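You operate a simulated robot arm through the tools that you are given. There is no shell and no other tool. Be economical: measure what you need, move in short steps, check, and stop when the job is done.

The job below is to be done with a simulated two-armed robot. You get a single attempt, and the scene is never put back.

TASK
On the fan bench, fold the blue napkin in half.

The check looks at the end state, three seconds after you hand in, the way a careful person would. Anything else that was tipped, shoved, dropped, spilled or broken makes it a failure. Flat cloth is picked up by pressing the open fingertips on it (5 to 10 N) and closing them slowly along it; thin cloth reads only 2 to 8 mm in the jaws.

THE ROBOT
Two 7-joint arms with two-finger parallel grippers on one trunk, on a base that drives. Base frame: it is fixed to the floor where the robot stands at the start and does not move with it; the origin is under the middle of the robot, x ahead of it, y to its left, z up; the surface under the hand at the start is at about z = 0.42. Readings come in m, degrees, newtons and seconds.
The left shoulder is at the start at [0.07, 0.133, 0.701], the right one opposite. With the tool pointing down near the work surface each hand reaches from about 0.2 to 0.66 m from the robot's upright axis, wherever it stands, measured 20 degrees to its own side. Places, roughly: blue napkin [0.5, -0.2, 0.4]; fan bench [0.6, -0.1, 0.4]. Payload 1.57 kg a hand.
Tool frame (each hand has its own): the origin (TCP) lies between the finger pads and is the grasp point; the fingertips stand 0.03 m ahead of it; z points along the fingers, y is the line along which they close. Largest opening 0.08 m; finger width 0.017, thickness 0.012; the body of the gripper, 0.04 by 0.082 m, starts 0.08 m behind the TCP.
Orientation is that of the tool frame in the base frame, as a unit quaternion [w, x, y, z]. With the fingers straight down and closing along the base's y, the tool's x points along the base's -x, its y along +y and its z along -z.

THE INTERFACE
- The arms move only by the tool servo_tool. It takes "left_commands", "right_commands" or both (then of equal length, played together; a hand with none holds still); each is one flat list of numbers, 7 for each row, row after row: the turn, a rotation vector about the base's x, y, z in degrees, then the shift along the base's x, y, z in m, then the finger opening in m, from 0 to 0.08. In form: [wx, wy, wz, tx, ty, tz, grip, wx, wy, wz, tx, ty, tz, grip, ...]. A call has 1 to 10 rows; each row shifts and turns the commanded pose from where the row before left it. A row lasts 0.2 s, in which the tool goes at most 0.05 m and 8.6 degrees; a call with a longer step from one row to the next is refused whole, and so is a gripper value outside its range. Where a pose cannot be reached the arm comes as near as it can. A force on the tool above 40 N (or 10 N above the force at the start of the call, whichever is more), or a blocked arm, ends the call early, and 0.2 s more pass. Each finger travels about 0.153 m/s and halts on what it meets, pressing with about 36 N; the grip force reading is that of the motor and also rises with nothing between the fingers. The clock runs only during rows and for 0.2 s after the last one: add rows that do not move to give the fingers time. It gives the time, the measured TCP pose, the force on the tool (base axes), the opening and the grip force at its end, in the units of the frame above (readings bear some noise), with the torque about the TCP (base axes, N m) and any sound that the robot's microphone picked up.
- Cameras (640 x 400 px; columns grow to the right, rows downward): "scene" is now at [0.1323, -0.0031, 0.9138]; the picture's right is [-0.03, -1.00, -0.00], its down [-0.71, 0.02, -0.71] and it looks along [0.71, -0.02, -0.71] (base axes); focal length 256 px, centre (320, 200). "left" rides on the left gripper at [0.072, 0.007, -0.122] in its tool frame; the picture's right is [-0.09, 1.00, 0.00], its down [-0.84, -0.08, -0.54] and it looks along [-0.54, -0.05, 0.84] (tool axes); focal length 238 px, centre (320, 200). "right" rides on the right gripper at [0.072, -0.007, -0.122] in its tool frame; the picture's right is [0.09, 1.00, 0.00], its down [-0.84, 0.08, -0.54] and it looks along [-0.54, 0.05, 0.84] (tool axes); focal length 238 px, centre (320, 200). There is no depth. A picture from a camera that has moved, and an enlarged one, comes with that camera's place and axes in the base frame and with its lens.
- capture(camera): a new picture of that camera. It takes no simulated time.
- slide_trunk(by): slides the trunk up (or, below 0, down) by that many m; the arms and the scene camera ride with it, the base frame stays. It gives what a move gives, with no picture.
- base_move(legs): drives the robot by 1 to 6 legs, each [ahead, left, turn to the left] in m, m and degrees, along the robot's own axes; the way and the turn of a leg run together, so that a leg with both is an arc; at most 1.5 m and 180 degrees a leg. The arms and the cameras ride along, it lands a little off, and it stops where it bumps. It gives what a move gives.
- pan_tilt(pan, tilt): turns the head with the scene camera to pan (to the left, within 86 degrees either way) and tilt (down, from -29 to 69), counted from straight ahead of the robot. It gives what a move gives.
- enlarge(camera, box): a new picture of the part [left, top, right, bottom] of that camera's present view, enlarged. It takes no simulated time.
- finish_job(): hands the job in; it is judged then, once.

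Work in short steps. Places have to be worked out from the pictures, the camera data and where the tool is seen: move nearer, look again, correct. Check each grasp and each placing, and mend what went wrong. You have 120 turns and 100 pictures in all, those below and enlarged ones among them. Open the grippers and draw the arms clear of the work before you hand the job in, unless the task says otherwise; then end with one line.

The tools are called after ">>>" by a JSON object that holds its "method" and its "body". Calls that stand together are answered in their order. servo_tool: Moves the arms, as the interface text tells. Its arguments: {"type":"object","properties":{"left_commands":{"type":"array","items":{"type":"number"}},"right_commands":{"type":"array","items":{"type":"number"}}},"required":[]} The other tools are called the same way: slide_trunk (by) slides the trunk up or down; base_move (legs) drives the base; pan_tilt (pan, tilt) turns the head that bears the scene camera; capture (camera) takes a picture; enlarge (camera, box) takes an enlarged picture of a part of a camera's view; finish_job () hands the job in.

At the start:

```text
time_s: 0.0
left_tcp_pos: [0.3874, 0.0363, 0.6436]
left_ee_rot: [0.0, 0.001, 1.0, 0.0]
left_ft_force: [0.8, -0.6, 0.3]
left_ft_torque: [0.02, 0.01, 0.01]
left_finger_gap: 0.0801
left_finger_force: 0.1
right_tcp_pos: [0.414, -0.3679, 0.5765]
right_ee_rot: [0.0, -0.001, 1.0, -0.001]
right_ft_force: [0.2, 0.4, 0.2]
right_ft_torque: [0.01, -0.01, 0.01]
right_finger_gap: 0.0801
right_finger_force: 0.0
trunk travel left (down, up): [-0.275, 0.665]
robot x, y, heading: [-0.001, 0.0043, -0.0]
head pan, tilt: [-1.8, 44.9]
```

scene: 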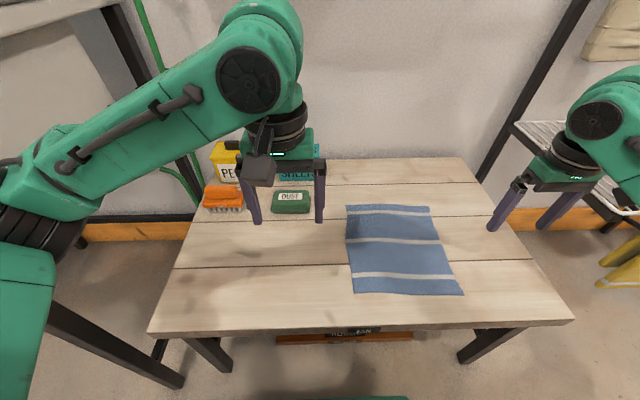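
right: 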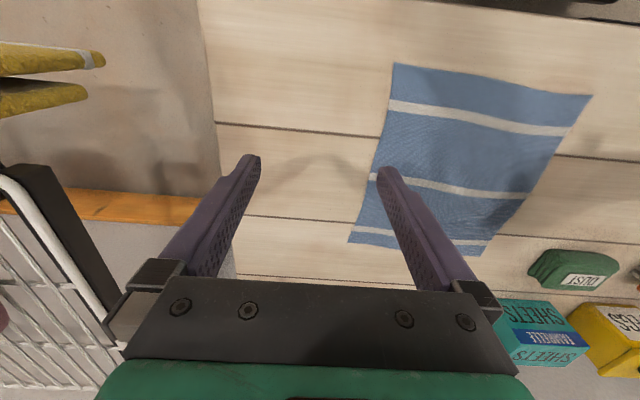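
left: 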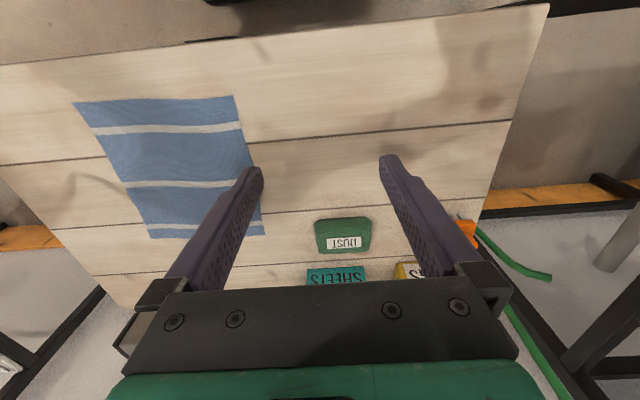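

The napkin spans about x 0.355–0.60 and y -0.08 to -0.30, with the stripes running along y. I plan to fold it with both hands, about a line along y. First I bring the right hand inward so it stays clear of the rack, then shift the base a little to the right.

>>> {"method": "servo_tool", "body": {"right_commands": [0, 0, 0, 0, 0.03, 0.0, 0.08, 0, 0, 0, 0, 0.03, 0.0, 0.08, 0, 0, 0, 0, 0.03, 0.0, 0.08]}}

>>> {"method": "base_move", "body": {"legs": [[0, -0.14, 0]]}}

>>> {"method": "capture", "body": {"camera": "scene"}}

```text
time_s: 0.8
left_tcp_pos: [0.3878, 0.0382, 0.6441]
left_ee_rot: [0.0, 0.0, 1.0, 0.0]
left_ft_force: [-0.1, 0.8, 0.1]
left_ft_torque: [0.02, -0.02, 0.0]
left_finger_gap: 0.0801
left_finger_force: 0.1
right_tcp_pos: [0.4154, -0.2769, 0.5755]
right_ee_rot: [0.0, -0.001, 1.0, -0.001]
right_ft_force: [0.1, -0.4, -0.7]
right_ft_torque: [0.02, 0.0, 0.01]
right_finger_gap: 0.0799
right_finger_force: 0.1
trunk travel left (down, up): [-0.275, 0.665]
robot x, y, heading: [0.0014, 0.0017, -0.2]
head pan, tilt: [-1.8, 44.9]
```

```text
time_s: 2.1
left_tcp_pos: [0.3865, -0.1041, 0.6431]
left_ee_rot: [0.0, 0.0, 1.0, 0.0]
left_ft_force: [-0.6, -0.1, -0.9]
left_ft_torque: [0.0, 0.0, 0.05]
left_finger_gap: 0.0802
left_finger_force: 0.0
right_tcp_pos: [0.4166, -0.4185, 0.5759]
right_ee_rot: [0.0, 0.0, 1.0, 0.0]
right_ft_force: [0.0, -0.4, 0.5]
right_ft_torque: [-0.01, -0.05, 0.03]
right_finger_gap: 0.0802
right_finger_force: 0.0
trunk travel left (down, up): [-0.275, 0.665]
robot x, y, heading: [-0.003, -0.1397, -0.2]
head pan, tilt: [-1.8, 44.9]
```

```text
96 pictures are left
camera scene: at [0.1322, -0.1441, 0.9138], right [-0.03, -1.0, 0.0], down [-0.71, 0.02, -0.71], along [0.71, -0.02, -0.71], focal length 256 px, centre (320, 200)
```

scene: 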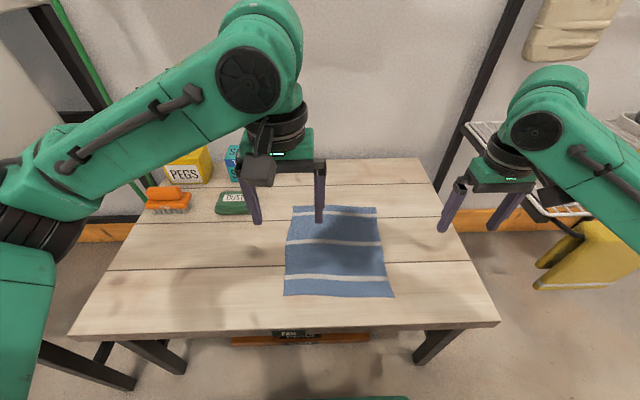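

From the new view the near corners are about (0.361, -0.079) and (0.350, -0.296), and the far ones about (0.606, -0.083) and (0.595, -0.305). I move both hands above the near corners, still clear of the cloth.

>>> {"method": "servo_tool", "body": {"left_commands": [0, 0, 0, -0.0033, -0.0022, -0.0306, 0.04, 0, 0, 0, -0.0033, -0.0022, -0.0306, 0.04, 0, 0, 0, -0.0033, -0.0022, -0.0306, 0.04, 0, 0, 0, -0.0033, -0.0022, -0.0306, 0.04, 0, 0, 0, -0.0033, -0.0022, -0.0306, 0.04, 0, 0, 0, 0, 0, 0, 0.04], "right_commands": [0, 0, 0, -0.0109, 0.0311, -0.0172, 0.04, 0, 0, 0, -0.0109, 0.0311, -0.0172, 0.04, 0, 0, 0, -0.0109, 0.0311, -0.0172, 0.04, 0, 0, 0, -0.0109, 0.0311, -0.0172, 0.04, 0, 0, 0, -0.0109, 0.0311, -0.0172, 0.04, 0, 0, 0, 0, 0, 0, 0.04]}}

>>> {"method": "capture", "body": {"camera": "scene"}}

>>> {"method": "capture", "body": {"camera": "left"}}

>>> {"method": "capture", "body": {"camera": "right"}}

```text
time_s: 3.5
left_tcp_pos: [0.3721, -0.1154, 0.4914]
left_ee_rot: [0.0, 0.001, 1.0, 0.0]
left_ft_force: [0.0, 0.1, -0.8]
left_ft_torque: [-0.02, -0.01, 0.02]
left_finger_gap: 0.0401
left_finger_force: 0.0
right_tcp_pos: [0.3628, -0.2584, 0.488]
right_ee_rot: [0.0, -0.001, 1.0, -0.001]
right_ft_force: [-0.1, 0.0, 0.5]
right_ft_torque: [0.0, -0.01, 0.01]
right_finger_gap: 0.0398
right_finger_force: 0.2
trunk travel left (down, up): [-0.275, 0.665]
robot x, y, heading: [0.001, -0.1389, -0.3]
head pan, tilt: [-1.8, 44.9]
```

```text
95 pictures are left
camera scene: at [0.1322, -0.1436, 0.9138], right [-0.03, -1.0, 0.0], down [-0.71, 0.02, -0.71], along [0.71, -0.02, -0.71], focal length 256 px, centre (320, 200)
```

scene: 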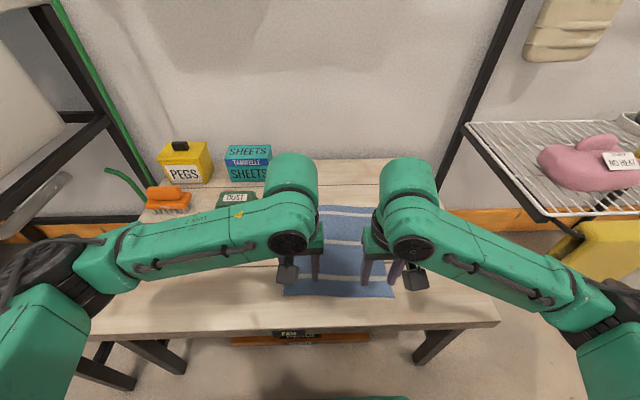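

```text
94 pictures are left
camera left: at [0.3018, -0.108, 0.6122], right [0.09, 1.0, 0.0], down [0.84, -0.08, 0.54], along [0.54, -0.05, -0.84], focal length 238 px, centre (320, 200)
```

left: 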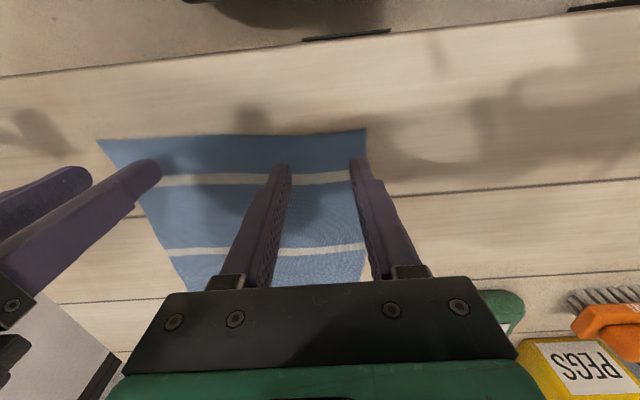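

```text
93 pictures are left
camera right: at [0.2887, -0.2661, 0.611], right [-0.09, 1.0, 0.0], down [0.84, 0.08, 0.54], along [0.54, 0.05, -0.84], focal length 238 px, centre (320, 200)
```

right: 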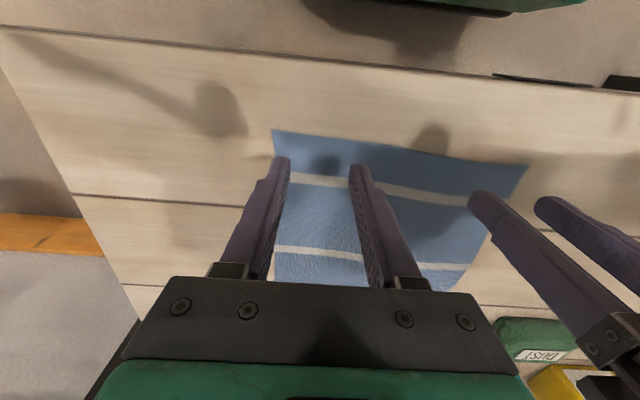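

The corners are confirmed: near-left about (0.360, -0.075) and near-right about (0.348, -0.299). Both finger pairs sit just inside them, so I lower to touch gently.

>>> {"method": "servo_tool", "body": {"left_commands": [0, 0, 0, 0, 0, -0.018, 0.04, 0, 0, 0, 0, 0, -0.018, 0.04, 0, 0, 0, 0, 0, -0.002, 0.04, 0, 0, 0, 0, 0, -0.002, 0.04, 0, 0, 0, 0, 0, -0.001, 0.04], "right_commands": [0, 0, 0, 0, 0, -0.0165, 0.04, 0, 0, 0, 0, 0, -0.0165, 0.04, 0, 0, 0, 0, 0, -0.002, 0.04, 0, 0, 0, 0, 0, -0.002, 0.04, 0, 0, 0, 0, 0, -0.001, 0.04]}}

```text
time_s: 4.7
left_tcp_pos: [0.3701, -0.1151, 0.4499]
left_ee_rot: [0.002, 0.0, 1.0, -0.001]
left_ft_force: [1.8, 0.1, 19.2]
left_ft_torque: [0.19, 0.0, -0.02]
left_finger_gap: 0.0398
left_finger_force: 0.0
right_tcp_pos: [0.361, -0.2609, 0.4529]
right_ee_rot: [0.001, -0.001, 1.0, -0.001]
right_ft_force: [-1.2, -0.2, 0.8]
right_ft_torque: [0.0, -0.01, 0.02]
right_finger_gap: 0.0401
right_finger_force: 0.0
trunk travel left (down, up): [-0.275, 0.665]
robot x, y, heading: [-0.0016, -0.1417, 0.1]
head pan, tilt: [-1.8, 44.9]
```

The left hand is pressing at 19 N, which is too much, and the right isn't touching yet. I adjust both.

>>> {"method": "servo_tool", "body": {"left_commands": [0, 0, 0, 0, 0, 0.0012, 0.04, 0, 0, 0, 0, 0, 0, 0.04], "right_commands": [0, 0, 0, 0, 0, -0.0012, 0.04, 0, 0, 0, 0, 0, -0.001, 0.04]}}

```text
time_s: 5.3
left_tcp_pos: [0.3709, -0.1158, 0.4508]
left_ee_rot: [0.0, 0.0, 1.0, 0.001]
left_ft_force: [1.0, -0.4, 8.0]
left_ft_torque: [0.01, -0.07, 0.02]
left_finger_gap: 0.04
left_finger_force: 0.1
right_tcp_pos: [0.3617, -0.2612, 0.4513]
right_ee_rot: [0.003, 0.001, 1.0, 0.0]
right_ft_force: [-3.5, -0.4, 18.4]
right_ft_torque: [0.02, 0.17, 0.02]
right_finger_gap: 0.0402
right_finger_force: 0.1
trunk travel left (down, up): [-0.275, 0.665]
robot x, y, heading: [0.0007, -0.1408, 0.0]
head pan, tilt: [-1.8, 44.9]
```

The left hand is at 8 N, and the right is at 18 N, so I ease the right back by about 1 mm.

>>> {"method": "servo_tool", "body": {"left_commands": [0, 0, 0, 0, 0, 0, 0.04, 0, 0, 0, 0, 0, 0, 0.04], "right_commands": [0, 0, 0, 0, 0, 0.0011, 0.04, 0, 0, 0, 0, 0, 0, 0.04]}}

```text
time_s: 5.9
left_tcp_pos: [0.3699, -0.1142, 0.4504]
left_ee_rot: [0.001, 0.001, 1.0, 0.0]
left_ft_force: [-3.0, -0.4, 9.2]
left_ft_torque: [0.04, 0.08, 0.02]
left_finger_gap: 0.04
left_finger_force: 0.1
right_tcp_pos: [0.3618, -0.2613, 0.4526]
right_ee_rot: [0.001, 0.0, 1.0, -0.001]
right_ft_force: [1.7, -0.1, 9.5]
right_ft_torque: [0.08, -0.07, 0.02]
right_finger_gap: 0.0399
right_finger_force: 0.0
trunk travel left (down, up): [-0.275, 0.665]
robot x, y, heading: [-0.0, -0.1421, -0.1]
head pan, tilt: [-1.8, 44.9]
```

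Both hands now press at about 9 N. I close the fingers slowly.

>>> {"method": "servo_tool", "body": {"left_commands": [0, 0, 0, 0, 0, 0, 0.036, 0, 0, 0, 0, 0, 0, 0.032, 0, 0, 0, 0, 0, 0, 0.028, 0, 0, 0, 0, 0, 0, 0.024, 0, 0, 0, 0, 0, 0, 0.02, 0, 0, 0, 0, 0, 0, 0.016, 0, 0, 0, 0, 0, 0, 0.012, 0, 0, 0, 0, 0, 0, 0.008, 0, 0, 0, 0, 0, 0, 0.004, 0, 0, 0, 0, 0, 0, 0.0], "right_commands": [0, 0, 0, 0, 0, 0, 0.036, 0, 0, 0, 0, 0, 0, 0.032, 0, 0, 0, 0, 0, 0, 0.028, 0, 0, 0, 0, 0, 0, 0.024, 0, 0, 0, 0, 0, 0, 0.02, 0, 0, 0, 0, 0, 0, 0.016, 0, 0, 0, 0, 0, 0, 0.012, 0, 0, 0, 0, 0, 0, 0.008, 0, 0, 0, 0, 0, 0, 0.004, 0, 0, 0, 0, 0, 0, 0.0]}}

>>> {"method": "capture", "body": {"camera": "left"}}

>>> {"method": "capture", "body": {"camera": "right"}}

```text
time_s: 8.1
left_tcp_pos: [0.3701, -0.1152, 0.4508]
left_ee_rot: [0.001, 0.001, 1.0, -0.001]
left_ft_force: [0.3, -9.1, 5.4]
left_ft_torque: [-0.24, 0.0, 0.04]
left_finger_gap: 0.0019
left_finger_force: 23.2
right_tcp_pos: [0.3617, -0.2606, 0.4504]
right_ee_rot: [0.001, -0.001, 1.0, 0.0]
right_ft_force: [-0.2, 8.2, 10.1]
right_ft_torque: [0.23, 0.03, 0.05]
right_finger_gap: 0.0067
right_finger_force: 25.8
trunk travel left (down, up): [-0.275, 0.665]
robot x, y, heading: [0.0003, -0.1381, -0.1]
head pan, tilt: [-1.8, 44.9]
```

```text
92 pictures are left
camera left: at [0.2994, -0.1076, 0.5729], right [0.09, 1.0, 0.0], down [0.84, -0.08, 0.54], along [0.54, -0.05, -0.84], focal length 238 px, centre (320, 200)
```

left: 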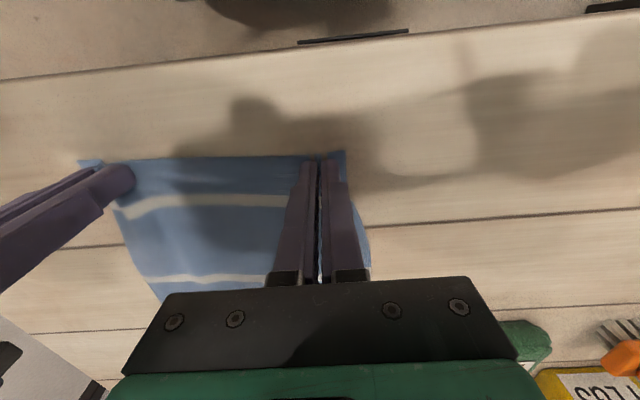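

```text
91 pictures are left
camera right: at [0.2876, -0.2686, 0.5734], right [-0.09, 1.0, 0.0], down [0.84, 0.08, 0.54], along [0.54, 0.05, -0.84], focal length 238 px, centre (320, 200)
```

right: 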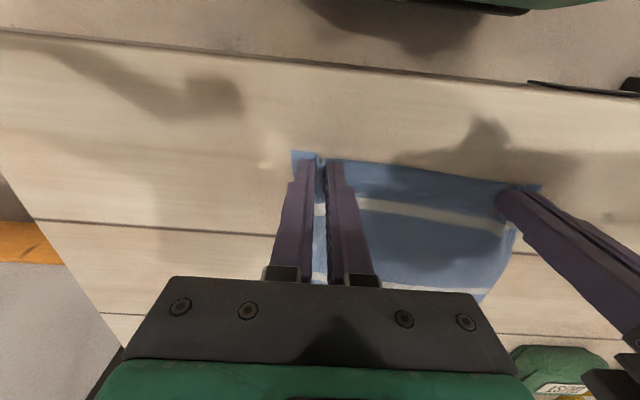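

Both sides look pinched, with gaps of 2 and 6.7 mm. I lift 5 cm while moving slightly inward along the fold path, then check the grip.

>>> {"method": "servo_tool", "body": {"left_commands": [0, 0, 0, 0, 0, 0, 0, 0, 0, 0, 0.003, 0, 0.012, 0, 0, 0, 0, 0.003, 0, 0.012, 0, 0, 0, 0, 0.004, 0, 0.014, 0, 0, 0, 0, 0.005, 0, 0.014, 0], "right_commands": [0, 0, 0, 0, 0, 0, 0, 0, 0, 0, 0.003, 0, 0.012, 0, 0, 0, 0, 0.003, 0, 0.012, 0, 0, 0, 0, 0.004, 0, 0.014, 0, 0, 0, 0, 0.005, 0, 0.014, 0]}}

>>> {"method": "capture", "body": {"camera": "left"}}

>>> {"method": "capture", "body": {"camera": "right"}}

```text
time_s: 9.3
left_tcp_pos: [0.3874, -0.1149, 0.5022]
left_ee_rot: [0.0, 0.001, 1.0, 0.0]
left_ft_force: [0.1, -12.2, -0.3]
left_ft_torque: [-0.4, -0.01, 0.03]
left_finger_gap: 0.0014
left_finger_force: 22.9
right_tcp_pos: [0.3744, -0.2613, 0.5025]
right_ee_rot: [0.0, 0.0, 1.0, 0.0]
right_ft_force: [0.1, 13.4, -0.3]
right_ft_torque: [0.39, 0.01, 0.04]
right_finger_gap: 0.0068
right_finger_force: 26.3
trunk travel left (down, up): [-0.275, 0.665]
robot x, y, heading: [0.0006, -0.1406, -0.1]
head pan, tilt: [-1.8, 44.9]
```

```text
90 pictures are left
camera left: at [0.3154, -0.107, 0.6239], right [0.09, 1.0, 0.0], down [0.84, -0.08, 0.54], along [0.54, -0.05, -0.84], focal length 238 px, centre (320, 200)
```

left: 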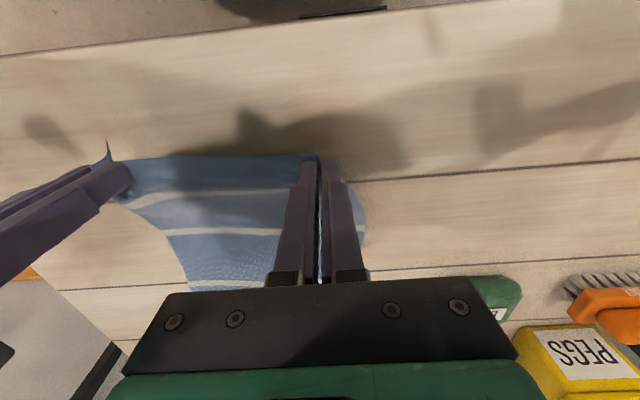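

```text
89 pictures are left
camera right: at [0.3022, -0.269, 0.6248], right [-0.09, 1.0, 0.0], down [0.84, 0.08, 0.54], along [0.54, 0.05, -0.84], focal length 238 px, centre (320, 200)
```

right: 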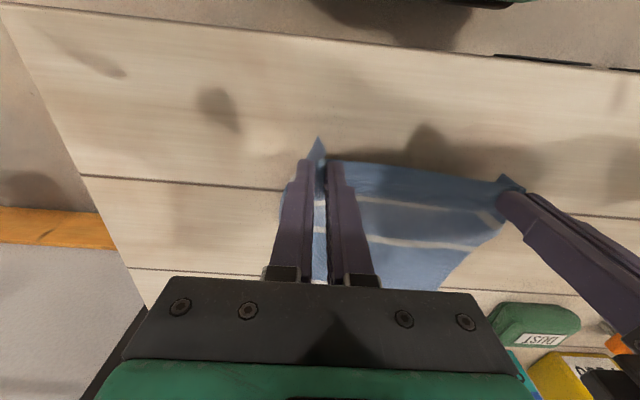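

Both corners are held and rise together. There is about 12 N of tension between the hands, so I bring them slightly together while carrying the edge over in an arc.

>>> {"method": "servo_tool", "body": {"left_commands": [0, 0, 0, 0.006, -0.0012, 0.014, 0, 0, 0, 0, 0.008, -0.0012, 0.012, 0, 0, 0, 0, 0.01, -0.0012, 0.01, 0, 0, 0, 0, 0.012, -0.0012, 0.008, 0, 0, 0, 0, 0.012, -0.001, 0.005, 0, 0, 0, 0, 0.013, 0, 0.002, 0, 0, 0, 0, 0.013, 0, 0, 0, 0, 0, 0, 0.013, 0, -0.002, 0, 0, 0, 0, 0.013, 0, -0.004, 0, 0, 0, 0, 0.013, 0, -0.006, 0], "right_commands": [0, 0, 0, 0.006, 0.0012, 0.014, 0, 0, 0, 0, 0.008, 0.0012, 0.012, 0, 0, 0, 0, 0.01, 0.0012, 0.01, 0, 0, 0, 0, 0.012, 0.0012, 0.008, 0, 0, 0, 0, 0.012, 0.001, 0.005, 0, 0, 0, 0, 0.013, 0, 0.002, 0, 0, 0, 0, 0.013, 0, 0, 0, 0, 0, 0, 0.013, 0, -0.002, 0, 0, 0, 0, 0.013, 0, -0.004, 0, 0, 0, 0, 0.013, 0, -0.006, 0]}}

>>> {"method": "capture", "body": {"camera": "scene"}}

>>> {"method": "capture", "body": {"camera": "left"}}

>>> {"method": "capture", "body": {"camera": "right"}}

```text
time_s: 11.5
left_tcp_pos: [0.4993, -0.12, 0.5419]
left_ee_rot: [0.0, 0.0, 1.0, 0.0]
left_ft_force: [-0.1, 0.1, 0.8]
left_ft_torque: [0.0, 0.03, -0.01]
left_finger_gap: 0.002
left_finger_force: 23.6
right_tcp_pos: [0.4899, -0.2554, 0.5433]
right_ee_rot: [0.0, 0.0, 1.0, -0.001]
right_ft_force: [0.3, -0.3, -0.3]
right_ft_torque: [-0.01, -0.01, 0.0]
right_finger_gap: 0.0062
right_finger_force: 25.4
trunk travel left (down, up): [-0.275, 0.665]
robot x, y, heading: [-0.002, -0.1424, -0.3]
head pan, tilt: [-1.8, 44.9]
```

```text
88 pictures are left
camera scene: at [0.1325, -0.1436, 0.9137], right [-0.03, -1.0, 0.0], down [-0.71, 0.02, -0.71], along [0.71, -0.02, -0.71], focal length 256 px, centre (320, 200)
```

scene: 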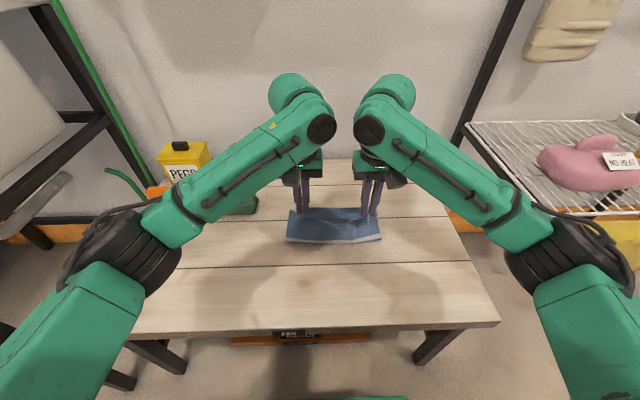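

```text
87 pictures are left
camera left: at [0.4281, -0.1112, 0.6636], right [0.09, 1.0, 0.0], down [0.84, -0.08, 0.54], along [0.54, -0.05, -0.84], focal length 238 px, centre (320, 200)
```

left: 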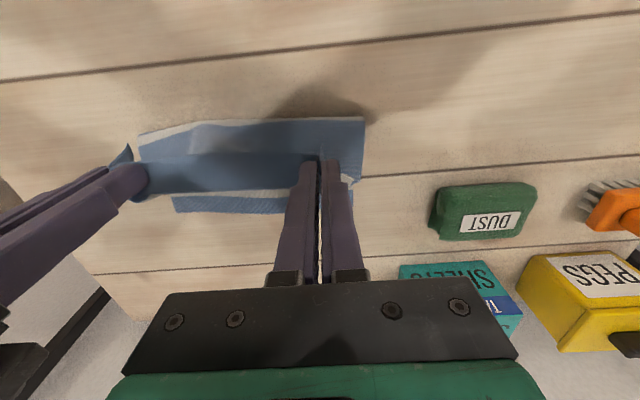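

```text
86 pictures are left
camera right: at [0.4166, -0.2617, 0.6647], right [-0.09, 1.0, 0.0], down [0.84, 0.08, 0.54], along [0.54, 0.05, -0.84], focal length 238 px, centre (320, 200)
```

right: 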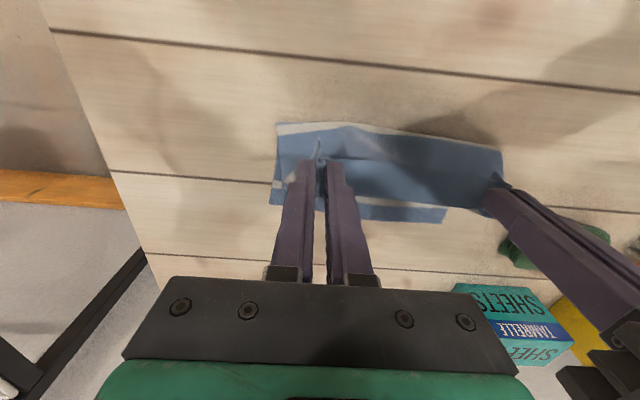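

The cloth hangs from both hands and the crease is forming near x≈0.49. I continue out and down toward the far edge.

>>> {"method": "servo_tool", "body": {"left_commands": [0, 0, 0, 0.014, 0, -0.006, 0, 0, 0, 0, 0.014, 0, -0.007, 0, 0, 0, 0, 0.014, 0, -0.009, 0, 0, 0, 0, 0.014, 0, -0.01, 0, 0, 0, 0, 0.012, 0, -0.011, 0, 0, 0, 0, 0.01, 0, -0.011, 0, 0, 0, 0, 0.008, 0, -0.01, 0], "right_commands": [0, 0, 0, 0.014, 0, -0.006, 0, 0, 0, 0, 0.014, 0, -0.007, 0, 0, 0, 0, 0.014, 0, -0.009, 0, 0, 0, 0, 0.014, 0, -0.01, 0, 0, 0, 0, 0.012, 0, -0.011, 0, 0, 0, 0, 0.01, 0, -0.011, 0, 0, 0, 0, 0.008, 0, -0.01, 0]}}

>>> {"method": "capture", "body": {"camera": "left"}}

>>> {"method": "capture", "body": {"camera": "right"}}

>>> {"method": "enlarge", "body": {"camera": "scene", "box": [220, 120, 460, 270]}}

```text
time_s: 13.1
left_tcp_pos: [0.5862, -0.1161, 0.4744]
left_ee_rot: [-0.001, -0.003, 1.0, 0.0]
left_ft_force: [0.4, -6.3, 0.1]
left_ft_torque: [-0.13, -0.01, 0.02]
left_finger_gap: 0.0018
left_finger_force: 23.8
right_tcp_pos: [0.5745, -0.2605, 0.4767]
right_ee_rot: [0.0, 0.006, 1.0, 0.001]
right_ft_force: [0.0, 5.5, 0.0]
right_ft_torque: [0.17, 0.0, 0.04]
right_finger_gap: 0.0065
right_finger_force: 25.8
trunk travel left (down, up): [-0.275, 0.665]
robot x, y, heading: [-0.0019, -0.1398, -0.3]
head pan, tilt: [-1.8, 44.9]
```

```text
85 pictures are left
camera left: at [0.5161, -0.1097, 0.5974], right [0.09, 1.0, 0.0], down [0.84, -0.07, 0.54], along [0.54, -0.05, -0.84], focal length 238 px, centre (320, 200)
```

left: 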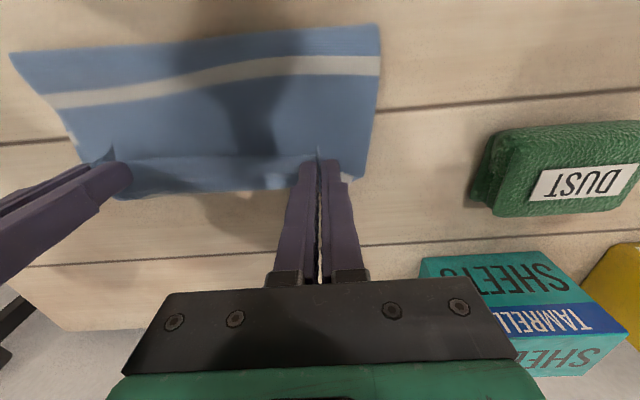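

```text
84 pictures are left
camera right: at [0.502, -0.2679, 0.5999], right [-0.08, 1.0, 0.0], down [0.84, 0.07, 0.54], along [0.54, 0.05, -0.84], focal length 238 px, centre (320, 200)
```

right: 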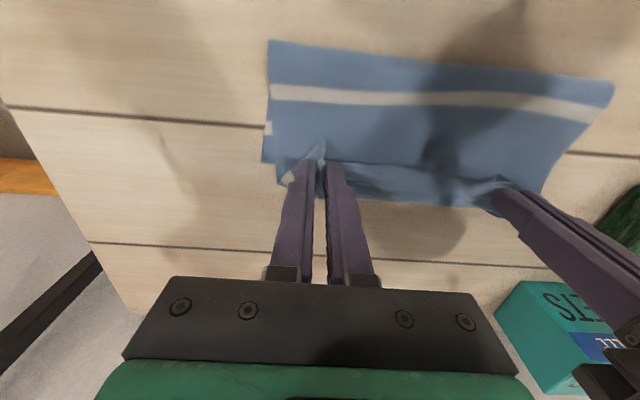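

```text
2.67 times, centred on (340, 195) of scene
camera zoom: at [0.1323, -0.1438, 0.9138], right [-0.03, -1.0, 0.0], down [-0.71, 0.02, -0.71], along [0.71, -0.02, -0.71], focal length 682 px, centre (267, 213)
```

zoom: 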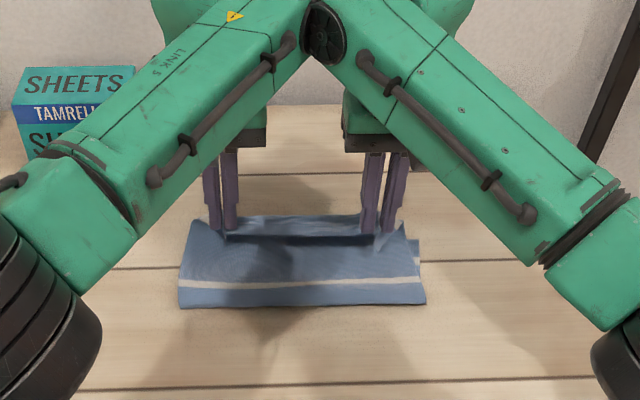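

The fold is shaping well. The far edge lies near x≈0.608 and the held edge near 0.595. I lower the last 2 cm while moving out slightly.

>>> {"method": "servo_tool", "body": {"left_commands": [0, 0, 0, 0.004, 0, -0.006, 0, 0, 0, 0, 0.004, 0, -0.006, 0, 0, 0, 0, 0.004, 0, -0.006, 0, 0, 0, 0, 0, 0, 0, 0], "right_commands": [0, 0, 0, 0.005, 0, -0.007, 0, 0, 0, 0, 0.005, 0, -0.007, 0, 0, 0, 0, 0.005, 0, -0.006, 0, 0, 0, 0, 0, 0, 0, 0]}}

>>> {"method": "capture", "body": {"camera": "left"}}

>>> {"method": "capture", "body": {"camera": "right"}}

```text
time_s: 14.1
left_tcp_pos: [0.592, -0.1073, 0.4605]
left_ee_rot: [0.0, -0.01, 1.0, -0.001]
left_ft_force: [1.5, -21.8, 0.2]
left_ft_torque: [-0.71, -0.04, 0.09]
left_finger_gap: 0.0018
left_finger_force: 23.7
left hand out of reach, approached as far as the arm can: row 1, 2, 3
right_tcp_pos: [0.5909, -0.2594, 0.4574]
right_ee_rot: [-0.002, 0.002, 1.0, 0.002]
right_ft_force: [-1.4, 22.0, 1.1]
right_ft_torque: [0.71, 0.06, 0.15]
right_finger_gap: 0.0074
right_finger_force: 26.5
trunk travel left (down, up): [-0.275, 0.665]
robot x, y, heading: [0.0015, -0.141, -0.3]
head pan, tilt: [-1.8, 44.9]
```

```text
82 pictures are left
camera left: at [0.5207, -0.102, 0.5826], right [0.07, 1.0, 0.0], down [0.84, -0.06, 0.54], along [0.54, -0.04, -0.84], focal length 238 px, centre (320, 200)
```

left: 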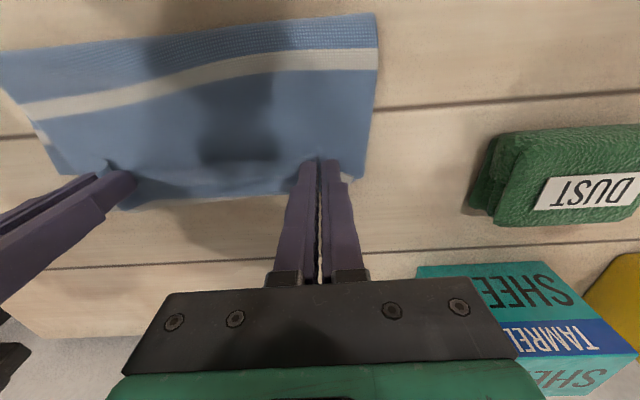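

```text
81 pictures are left
camera right: at [0.5182, -0.2667, 0.5797], right [-0.09, 1.0, 0.0], down [0.84, 0.07, 0.54], along [0.54, 0.05, -0.84], focal length 238 px, centre (320, 200)
```

right: 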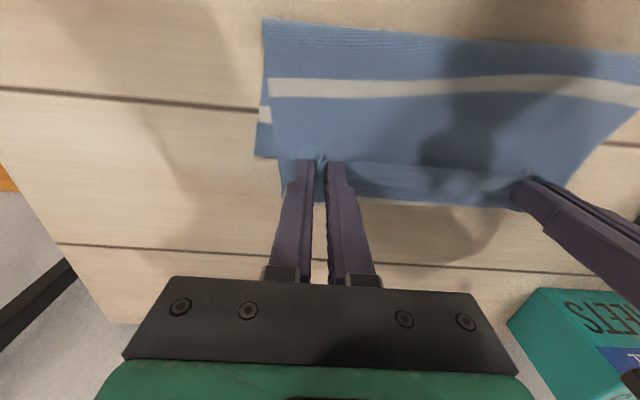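

The left arm is at its reach limit. On the right, the upper layer passes the lower far corner (≈0.588) by about 2 cm. I look closely at the left corner before correcting.

>>> {"method": "enlarge", "body": {"camera": "left", "box": [280, 120, 400, 220]}}

>>> {"method": "enlarge", "body": {"camera": "scene", "box": [250, 150, 430, 260]}}

```text
4.00 times, centred on (340, 170) of left
camera zoom: at [0.5207, -0.102, 0.5826], right [0.07, 1.0, 0.0], down [0.84, -0.06, 0.54], along [0.54, -0.04, -0.84], focal length 953 px, centre (240, 320)
```

zoom: 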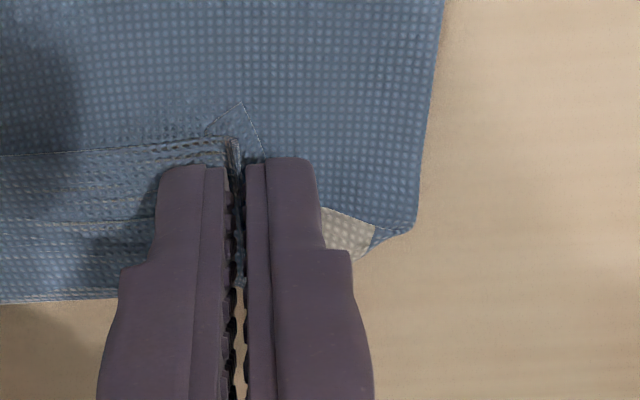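

```text
3.56 times, centred on (340, 205) of scene
camera zoom: at [0.1323, -0.1436, 0.9138], right [-0.03, -1.0, 0.0], down [-0.71, 0.02, -0.71], along [0.71, -0.02, -0.71], focal length 909 px, centre (249, 182)
```

zoom: 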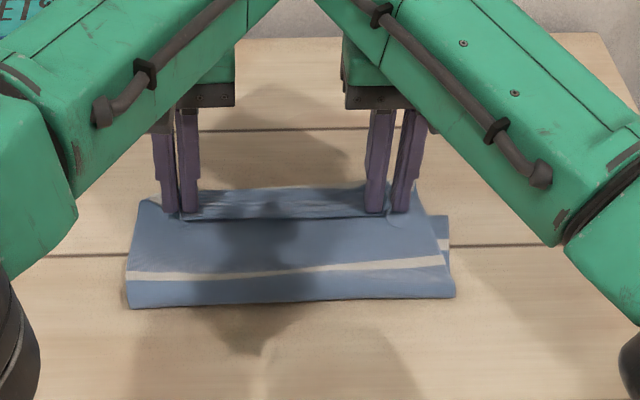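

The close-up shows that the stiff cloth leaves the fingers toward +x and loops back. About 4–5 cm of it is curled under the hands, and the crease has rolled to ≈0.505 instead of 0.478. Before releasing, I draw the hands back about 4.5 cm with a small lift so the crease rolls back, and I relax the sideways tension.

>>> {"method": "servo_tool", "body": {"left_commands": [0, 0, 0, -0.006, -0.001, 0.006, 0, 0, 0, 0, -0.008, -0.001, 0.006, 0, 0, 0, 0, -0.01, -0.001, 0, 0, 0, 0, 0, -0.01, -0.001, 0, 0, 0, 0, 0, -0.008, 0, -0.004, 0, 0, 0, 0, -0.006, 0, -0.004, 0, 0, 0, 0, 0, 0, 0, 0], "right_commands": [0, 0, 0, -0.006, 0.001, 0.006, 0, 0, 0, 0, -0.008, 0.001, 0.006, 0, 0, 0, 0, -0.01, 0.001, 0, 0, 0, 0, 0, -0.01, 0.001, 0, 0, 0, 0, 0, -0.008, 0, -0.004, 0, 0, 0, 0, -0.006, 0, -0.004, 0, 0, 0, 0, 0, 0, 0, 0]}}

>>> {"method": "capture", "body": {"camera": "left"}}

>>> {"method": "capture", "body": {"camera": "right"}}

>>> {"method": "enlarge", "body": {"camera": "scene", "box": [250, 150, 430, 260]}}

```text
time_s: 15.7
left_tcp_pos: [0.5807, -0.1121, 0.4631]
left_ee_rot: [-0.001, -0.001, 1.0, 0.001]
left_ft_force: [-1.0, -8.8, -0.5]
left_ft_torque: [-0.29, 0.05, 0.03]
left_finger_gap: 0.002
left_finger_force: 23.9
left hand out of reach, approached as far as the arm can: row 2, 3, 4, 5, 6
right_tcp_pos: [0.5426, -0.2537, 0.4634]
right_ee_rot: [0.0, 0.001, 1.0, -0.001]
right_ft_force: [2.2, 10.0, 0.4]
right_ft_torque: [0.26, -0.07, 0.07]
right_finger_gap: 0.0021
right_finger_force: 23.8
trunk travel left (down, up): [-0.275, 0.665]
robot x, y, heading: [0.0005, -0.1401, -0.0]
head pan, tilt: [-1.8, 44.9]
```

```text
78 pictures are left
camera left: at [0.5103, -0.106, 0.5852], right [0.09, 1.0, 0.0], down [0.84, -0.08, 0.54], along [0.54, -0.05, -0.84], focal length 238 px, centre (320, 200)
```

left: 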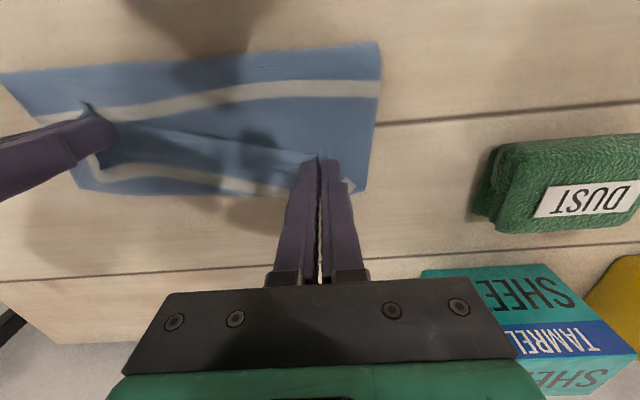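

```text
77 pictures are left
camera right: at [0.4686, -0.2608, 0.5841], right [-0.09, 1.0, 0.0], down [0.84, 0.08, 0.54], along [0.54, 0.05, -0.84], focal length 238 px, centre (320, 200)
```

right: 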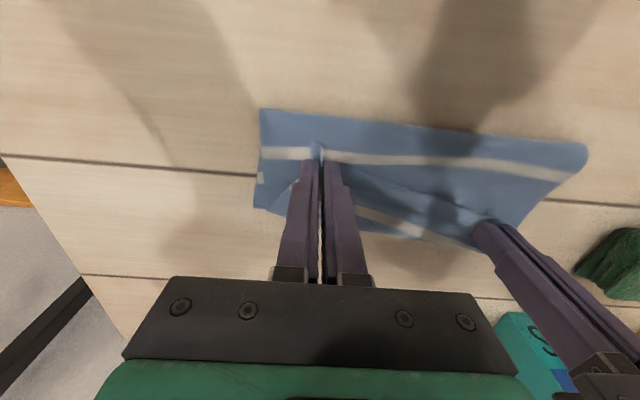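

```text
3.56 times, centred on (340, 205) of scene
camera zoom: at [0.1323, -0.1436, 0.9138], right [-0.03, -1.0, 0.0], down [-0.71, 0.02, -0.71], along [0.71, -0.02, -0.71], focal length 909 px, centre (249, 182)
```

zoom: 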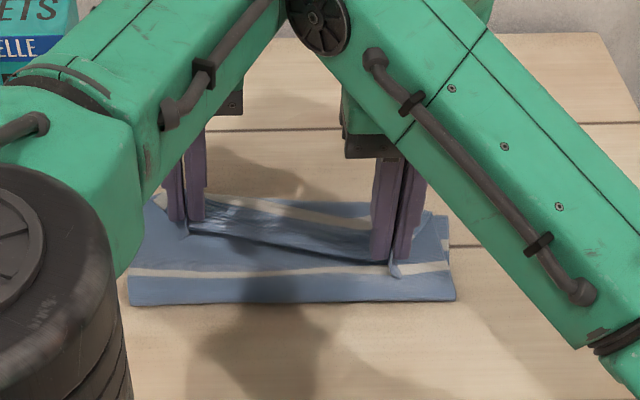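

The left arm is at a kinematic limit, and this grasp keeps the cloth curled, so I won't force it. I'll carry the edge back along the arc and lay the napkin flat. Then I'll fold far-to-near with tilted fingers, which follows the cloth much better. First I lift and come back.

>>> {"method": "servo_tool", "body": {"left_commands": [0, 0, 0, -0.012, 0, 0.012, 0, 0, 0, 0, -0.012, 0, 0.012, 0, 0, 0, 0, -0.012, 0, 0.012, 0, 0, 0, 0, -0.012, 0, 0.012, 0, 0, 0, 0, -0.012, 0, 0.012, 0, 0, 0, 0, -0.012, 0, 0.01, 0], "right_commands": [0, 0, 0, -0.005, 0, 0.012, 0, 0, 0, 0, -0.005, 0, 0.012, 0, 0, 0, 0, -0.005, 0, 0.012, 0, 0, 0, 0, -0.008, 0, 0.012, 0, 0, 0, 0, -0.01, 0, 0.012, 0, 0, 0, 0, -0.01, 0, 0.01, 0]}}

>>> {"method": "capture", "body": {"camera": "scene"}}

```text
time_s: 17.1
left_tcp_pos: [0.5776, -0.1191, 0.5311]
left_ee_rot: [-0.002, 0.004, 1.0, -0.002]
left_ft_force: [-11.2, -21.5, -1.1]
left_ft_torque: [-0.68, 0.37, -0.02]
left_finger_gap: 0.002
left_finger_force: 23.6
left hand out of reach, approached as far as the arm can: row 1, 2, 3, 4, 5, 6
right_tcp_pos: [0.4989, -0.2498, 0.531]
right_ee_rot: [0.001, -0.002, 1.0, 0.003]
right_ft_force: [11.6, 21.9, 1.0]
right_ft_torque: [0.67, -0.39, 0.1]
right_finger_gap: 0.002
right_finger_force: 23.4
trunk travel left (down, up): [-0.275, 0.665]
robot x, y, heading: [0.001, -0.1395, 0.1]
head pan, tilt: [-1.8, 44.9]
```

```text
75 pictures are left
camera scene: at [0.1321, -0.1437, 0.9138], right [-0.03, -1.0, 0.0], down [-0.71, 0.02, -0.71], along [0.71, -0.02, -0.71], focal length 256 px, centre (320, 200)
```

scene: 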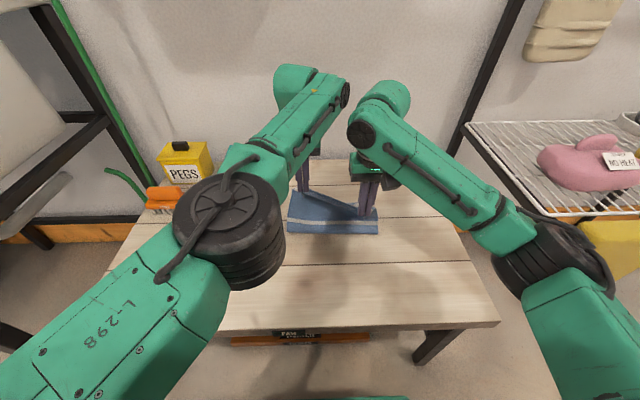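

The left arm is stuck in an awkward elbow configuration. I ease the cloth tension by bringing the right hand forward to match, then try moving the left up and outward to free it.

>>> {"method": "servo_tool", "body": {"left_commands": [0, 0, 0, 0, 0, 0.0, 0, 0, 0, 0, 0, 0, 0.0, 0, 0, 0, 0, 0, 0.01, 0.01, 0, 0, 0, 0, 0, 0.01, 0.01, 0], "right_commands": [0, 0, 0, 0.02, 0, 0, 0, 0, 0, 0, 0.02, 0, 0, 0, 0, 0, 0, 0.01, 0.01, 0.01, 0, 0, 0, 0, 0.01, 0.01, 0.01, 0]}}

>>> {"method": "capture", "body": {"camera": "scene"}}

```text
time_s: 18.1
left_tcp_pos: [0.5857, -0.0958, 0.5444]
left_ee_rot: [0.001, -0.009, 1.0, -0.004]
left_ft_force: [-0.2, -5.7, -0.3]
left_ft_torque: [-0.15, 0.05, 0.03]
left_finger_gap: 0.0016
left_finger_force: 23.1
left hand out of reach, approached as far as the arm can: row 3, 4
right_tcp_pos: [0.5604, -0.2362, 0.5543]
right_ee_rot: [0.0, 0.005, 1.0, 0.0]
right_ft_force: [0.7, 5.5, -0.2]
right_ft_torque: [0.15, 0.01, 0.01]
right_finger_gap: 0.002
right_finger_force: 23.6
trunk travel left (down, up): [-0.275, 0.665]
robot x, y, heading: [-0.0011, -0.138, -0.3]
head pan, tilt: [-1.8, 44.9]
```

```text
74 pictures are left
camera scene: at [0.1322, -0.1435, 0.9138], right [-0.03, -1.0, 0.0], down [-0.71, 0.02, -0.71], along [0.71, -0.02, -0.71], focal length 256 px, centre (320, 200)
```

scene: 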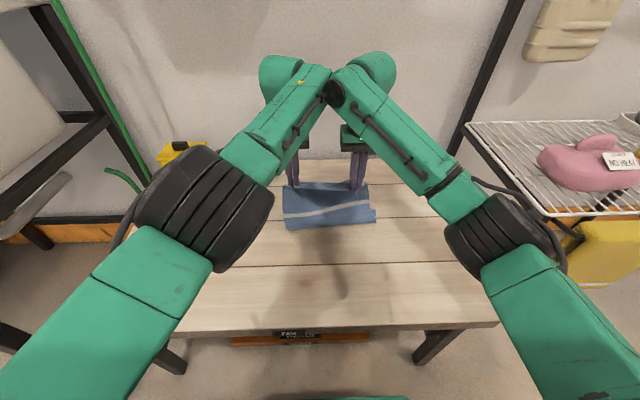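

The left arm won't retract from here, so I use the base instead. Driving straight back 0.2 m carries both hands and the edge back together, over to the near side.

>>> {"method": "base_move", "body": {"legs": [[-0.2, 0, 0]]}}

>>> {"method": "capture", "body": {"camera": "scene"}}

```text
time_s: 19.8
left_tcp_pos: [0.3804, -0.0978, 0.5457]
left_ee_rot: [0.003, -0.008, 1.0, -0.002]
left_ft_force: [0.0, -6.0, 0.7]
left_ft_torque: [-0.18, 0.03, 0.04]
left_finger_gap: 0.002
left_finger_force: 23.6
right_tcp_pos: [0.3557, -0.2389, 0.5546]
right_ee_rot: [0.001, 0.008, 1.0, 0.0]
right_ft_force: [0.1, 5.8, -0.1]
right_ft_torque: [0.21, -0.01, 0.04]
right_finger_gap: 0.0024
right_finger_force: 24.0
trunk travel left (down, up): [-0.275, 0.665]
robot x, y, heading: [-0.2071, -0.1386, -0.2]
head pan, tilt: [-1.8, 44.9]
```

```text
73 pictures are left
camera scene: at [-0.073, -0.1435, 0.9139], right [-0.03, -1.0, 0.0], down [-0.71, 0.02, -0.71], along [0.71, -0.02, -0.71], focal length 256 px, centre (320, 200)
```

scene: 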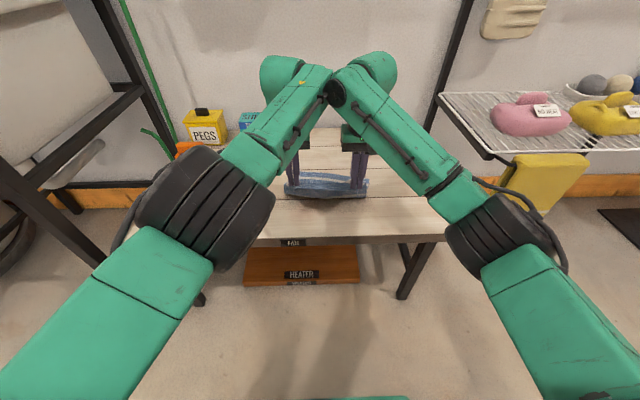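

The hands are above the near side again. Lowering the trunk brings both hands straight down without any arm motion.

>>> {"method": "slide_trunk", "body": {"by": -0.082}}

>>> {"method": "capture", "body": {"camera": "left"}}

>>> {"method": "capture", "body": {"camera": "right"}}

```text
time_s: 20.9
left_tcp_pos: [0.3798, -0.0982, 0.4625]
left_ee_rot: [0.002, -0.008, 1.0, -0.002]
left_ft_force: [-0.9, -6.7, 1.1]
left_ft_torque: [-0.22, 0.02, 0.05]
left_finger_gap: 0.0018
left_finger_force: 24.1
right_tcp_pos: [0.3558, -0.2397, 0.4725]
right_ee_rot: [0.001, 0.006, 1.0, 0.001]
right_ft_force: [0.6, 7.0, -0.9]
right_ft_torque: [0.2, -0.04, 0.05]
right_finger_gap: 0.0021
right_finger_force: 23.6
trunk travel left (down, up): [-0.193, 0.747]
robot x, y, heading: [-0.2022, -0.1385, -0.1]
head pan, tilt: [-1.8, 44.9]
```

```text
72 pictures are left
camera left: at [0.309, -0.0905, 0.5836], right [0.08, 1.0, 0.0], down [0.84, -0.06, 0.55], along [0.54, -0.05, -0.84], focal length 238 px, centre (320, 200)
```

left: 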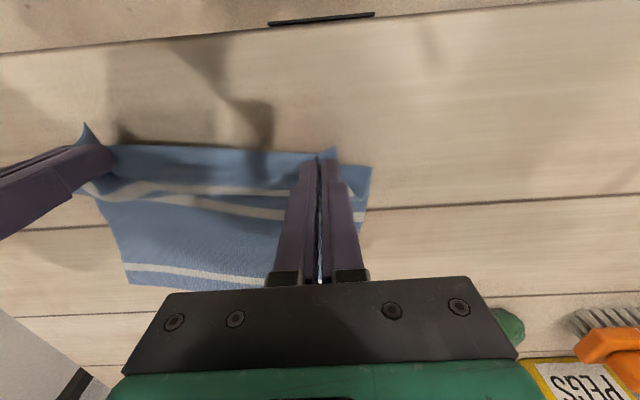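

```text
71 pictures are left
camera right: at [0.2821, -0.2461, 0.5944], right [-0.08, 1.0, 0.0], down [0.84, 0.06, 0.54], along [0.54, 0.04, -0.84], focal length 238 px, centre (320, 200)
```

right: 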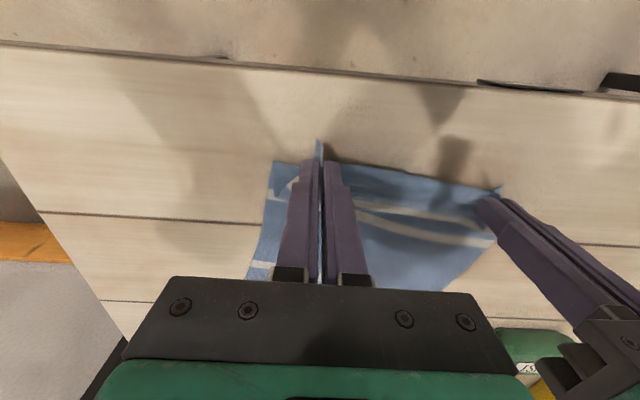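

The whole cloth was dragged about 9 cm toward me (far stripe now at x≈0.48) and is wrinkled. The current grasp suits a better method. I lift the napkin so it hangs, set its bottom edge on the table near me, lower while moving forward to lay the first half, then come back and lay the held edge on top, which matches the grip direction. First I square the hands and raise the trunk.

>>> {"method": "servo_tool", "body": {"right_commands": [0, 0, 0, 0.006, -0.002, 0, 0, 0, 0, 0, 0.006, -0.001, 0, 0, 0, 0, 0, 0.004, 0, -0.008, 0]}}

>>> {"method": "slide_trunk", "body": {"by": 0.12}}

>>> {"method": "slide_trunk", "body": {"by": 0.13}}

>>> {"method": "capture", "body": {"camera": "left"}}

>>> {"method": "capture", "body": {"camera": "scene"}}

```text
time_s: 21.7
left_tcp_pos: [0.3799, -0.0948, 0.4588]
left_ee_rot: [-0.001, -0.01, 1.0, -0.002]
left_ft_force: [0.5, -15.9, 1.2]
left_ft_torque: [-0.5, 0.01, 0.12]
left_finger_gap: 0.0018
left_finger_force: 23.0
right_tcp_pos: [0.3725, -0.2417, 0.4658]
right_ee_rot: [0.003, 0.007, 1.0, 0.005]
right_ft_force: [-1.0, 15.2, -1.0]
right_ft_torque: [0.43, 0.02, 0.1]
right_finger_gap: 0.0024
right_finger_force: 23.9
trunk travel left (down, up): [-0.193, 0.747]
robot x, y, heading: [-0.2068, -0.1427, -0.2]
head pan, tilt: [-1.8, 44.9]
```

```text
time_s: 23.2
left_tcp_pos: [0.3815, -0.0951, 0.5802]
left_ee_rot: [-0.001, -0.01, 1.0, -0.002]
left_ft_force: [1.0, -16.8, 1.1]
left_ft_torque: [-0.54, 0.03, 0.09]
left_finger_gap: 0.0016
left_finger_force: 23.7
right_tcp_pos: [0.3716, -0.2426, 0.5834]
right_ee_rot: [0.001, 0.008, 1.0, 0.004]
right_ft_force: [-0.6, 17.8, -0.8]
right_ft_torque: [0.55, 0.01, 0.11]
right_finger_gap: 0.002
right_finger_force: 23.6
trunk travel left (down, up): [-0.313, 0.627]
robot x, y, heading: [-0.2026, -0.1368, -0.2]
head pan, tilt: [-1.8, 44.9]
```

```text
time_s: 24.8
left_tcp_pos: [0.3812, -0.0949, 0.7119]
left_ee_rot: [0.001, -0.01, 1.0, -0.002]
left_ft_force: [0.7, -17.9, -0.1]
left_ft_torque: [-0.54, 0.0, 0.06]
left_finger_gap: 0.0016
left_finger_force: 23.2
right_tcp_pos: [0.3706, -0.2423, 0.7139]
right_ee_rot: [0.001, 0.008, 1.0, 0.004]
right_ft_force: [0.5, 16.7, -0.1]
right_ft_torque: [0.55, 0.01, 0.12]
right_finger_gap: 0.0022
right_finger_force: 23.5
trunk travel left (down, up): [-0.443, 0.497]
robot x, y, heading: [-0.2062, -0.1397, -0.3]
head pan, tilt: [-1.8, 44.9]
```

```text
70 pictures are left
camera left: at [0.3099, -0.0887, 0.8328], right [0.07, 1.0, 0.0], down [0.84, -0.06, 0.54], along [0.54, -0.04, -0.84], focal length 238 px, centre (320, 200)
```

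left: 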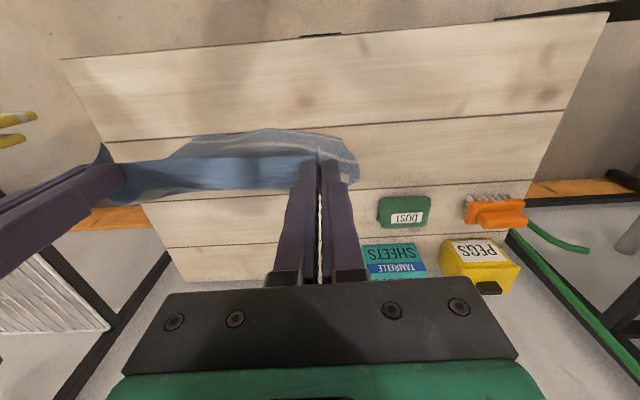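

```text
69 pictures are left
camera scene: at [-0.0723, -0.1435, 1.0817], right [-0.03, -1.0, 0.0], down [-0.71, 0.02, -0.71], along [0.71, -0.02, -0.71], focal length 256 px, centre (320, 200)
```

scene: 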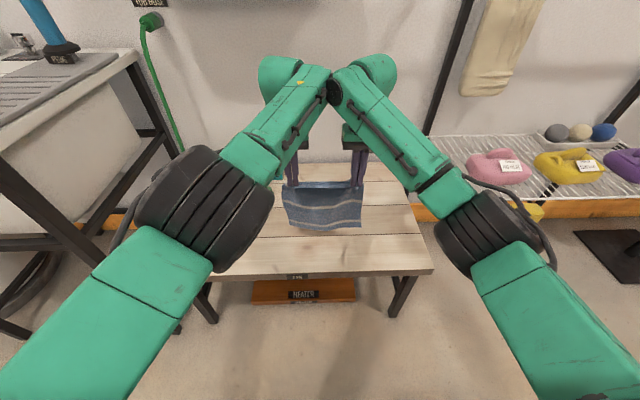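

The napkin hangs cleanly, with its bottom edge at about x≈0.42 just above the table. I lower until it touches, then drive forward a little so the cloth leans back from the hands.

>>> {"method": "slide_trunk", "body": {"by": -0.06}}

>>> {"method": "base_move", "body": {"legs": [[0.08, 0, 0]]}}

>>> {"method": "capture", "body": {"camera": "left"}}

>>> {"method": "capture", "body": {"camera": "scene"}}

```text
time_s: 25.8
left_tcp_pos: [0.3808, -0.0946, 0.6521]
left_ee_rot: [0.002, -0.01, 1.0, -0.003]
left_ft_force: [0.0, -17.6, 0.6]
left_ft_torque: [-0.57, -0.01, 0.1]
left_finger_gap: 0.0016
left_finger_force: 23.6
right_tcp_pos: [0.3711, -0.2422, 0.6551]
right_ee_rot: [0.001, 0.008, 1.0, 0.004]
right_ft_force: [-0.5, 17.2, 0.0]
right_ft_torque: [0.57, 0.02, 0.12]
right_finger_gap: 0.0019
right_finger_force: 24.2
trunk travel left (down, up): [-0.383, 0.557]
robot x, y, heading: [-0.2076, -0.1434, -0.0]
head pan, tilt: [-1.8, 44.9]
```

```text
time_s: 26.9
left_tcp_pos: [0.4614, -0.0957, 0.6517]
left_ee_rot: [0.002, -0.01, 1.0, -0.004]
left_ft_force: [0.6, -17.2, 0.9]
left_ft_torque: [-0.57, 0.0, 0.05]
left_finger_gap: 0.0017
left_finger_force: 23.2
right_tcp_pos: [0.4517, -0.2427, 0.6539]
right_ee_rot: [0.0, 0.008, 1.0, 0.005]
right_ft_force: [0.5, 18.2, 0.8]
right_ft_torque: [0.55, 0.01, 0.12]
right_finger_gap: 0.0022
right_finger_force: 23.4
trunk travel left (down, up): [-0.383, 0.557]
robot x, y, heading: [-0.1256, -0.1415, -0.2]
head pan, tilt: [-1.8, 44.9]
```

```text
68 pictures are left
camera left: at [0.3898, -0.0891, 0.7729], right [0.07, 1.0, 0.0], down [0.84, -0.06, 0.54], along [0.54, -0.04, -0.84], focal length 238 px, centre (320, 200)
```

left: 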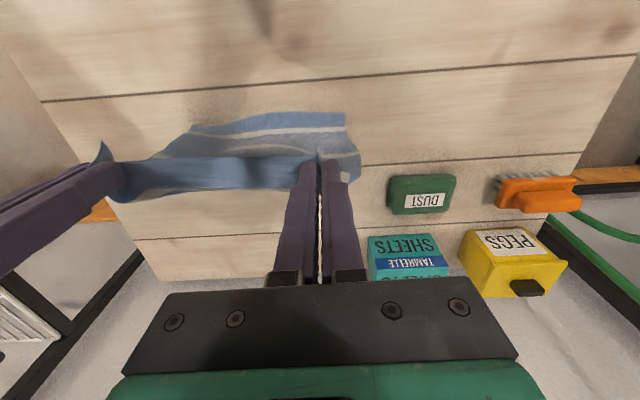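

```text
67 pictures are left
camera scene: at [0.0077, -0.1438, 1.0216], right [-0.03, -1.0, 0.0], down [-0.71, 0.02, -0.71], along [0.71, -0.02, -0.71], focal length 256 px, centre (320, 200)
```

scene: 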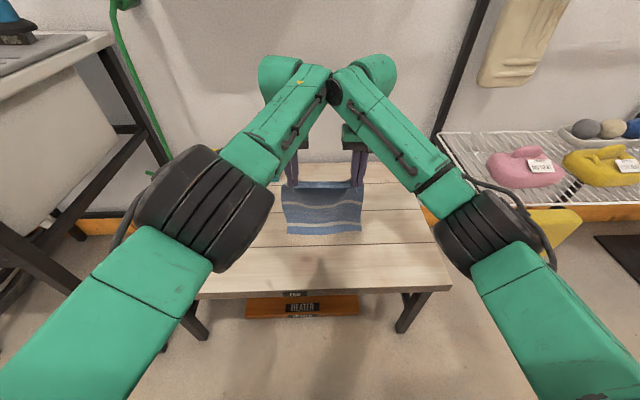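

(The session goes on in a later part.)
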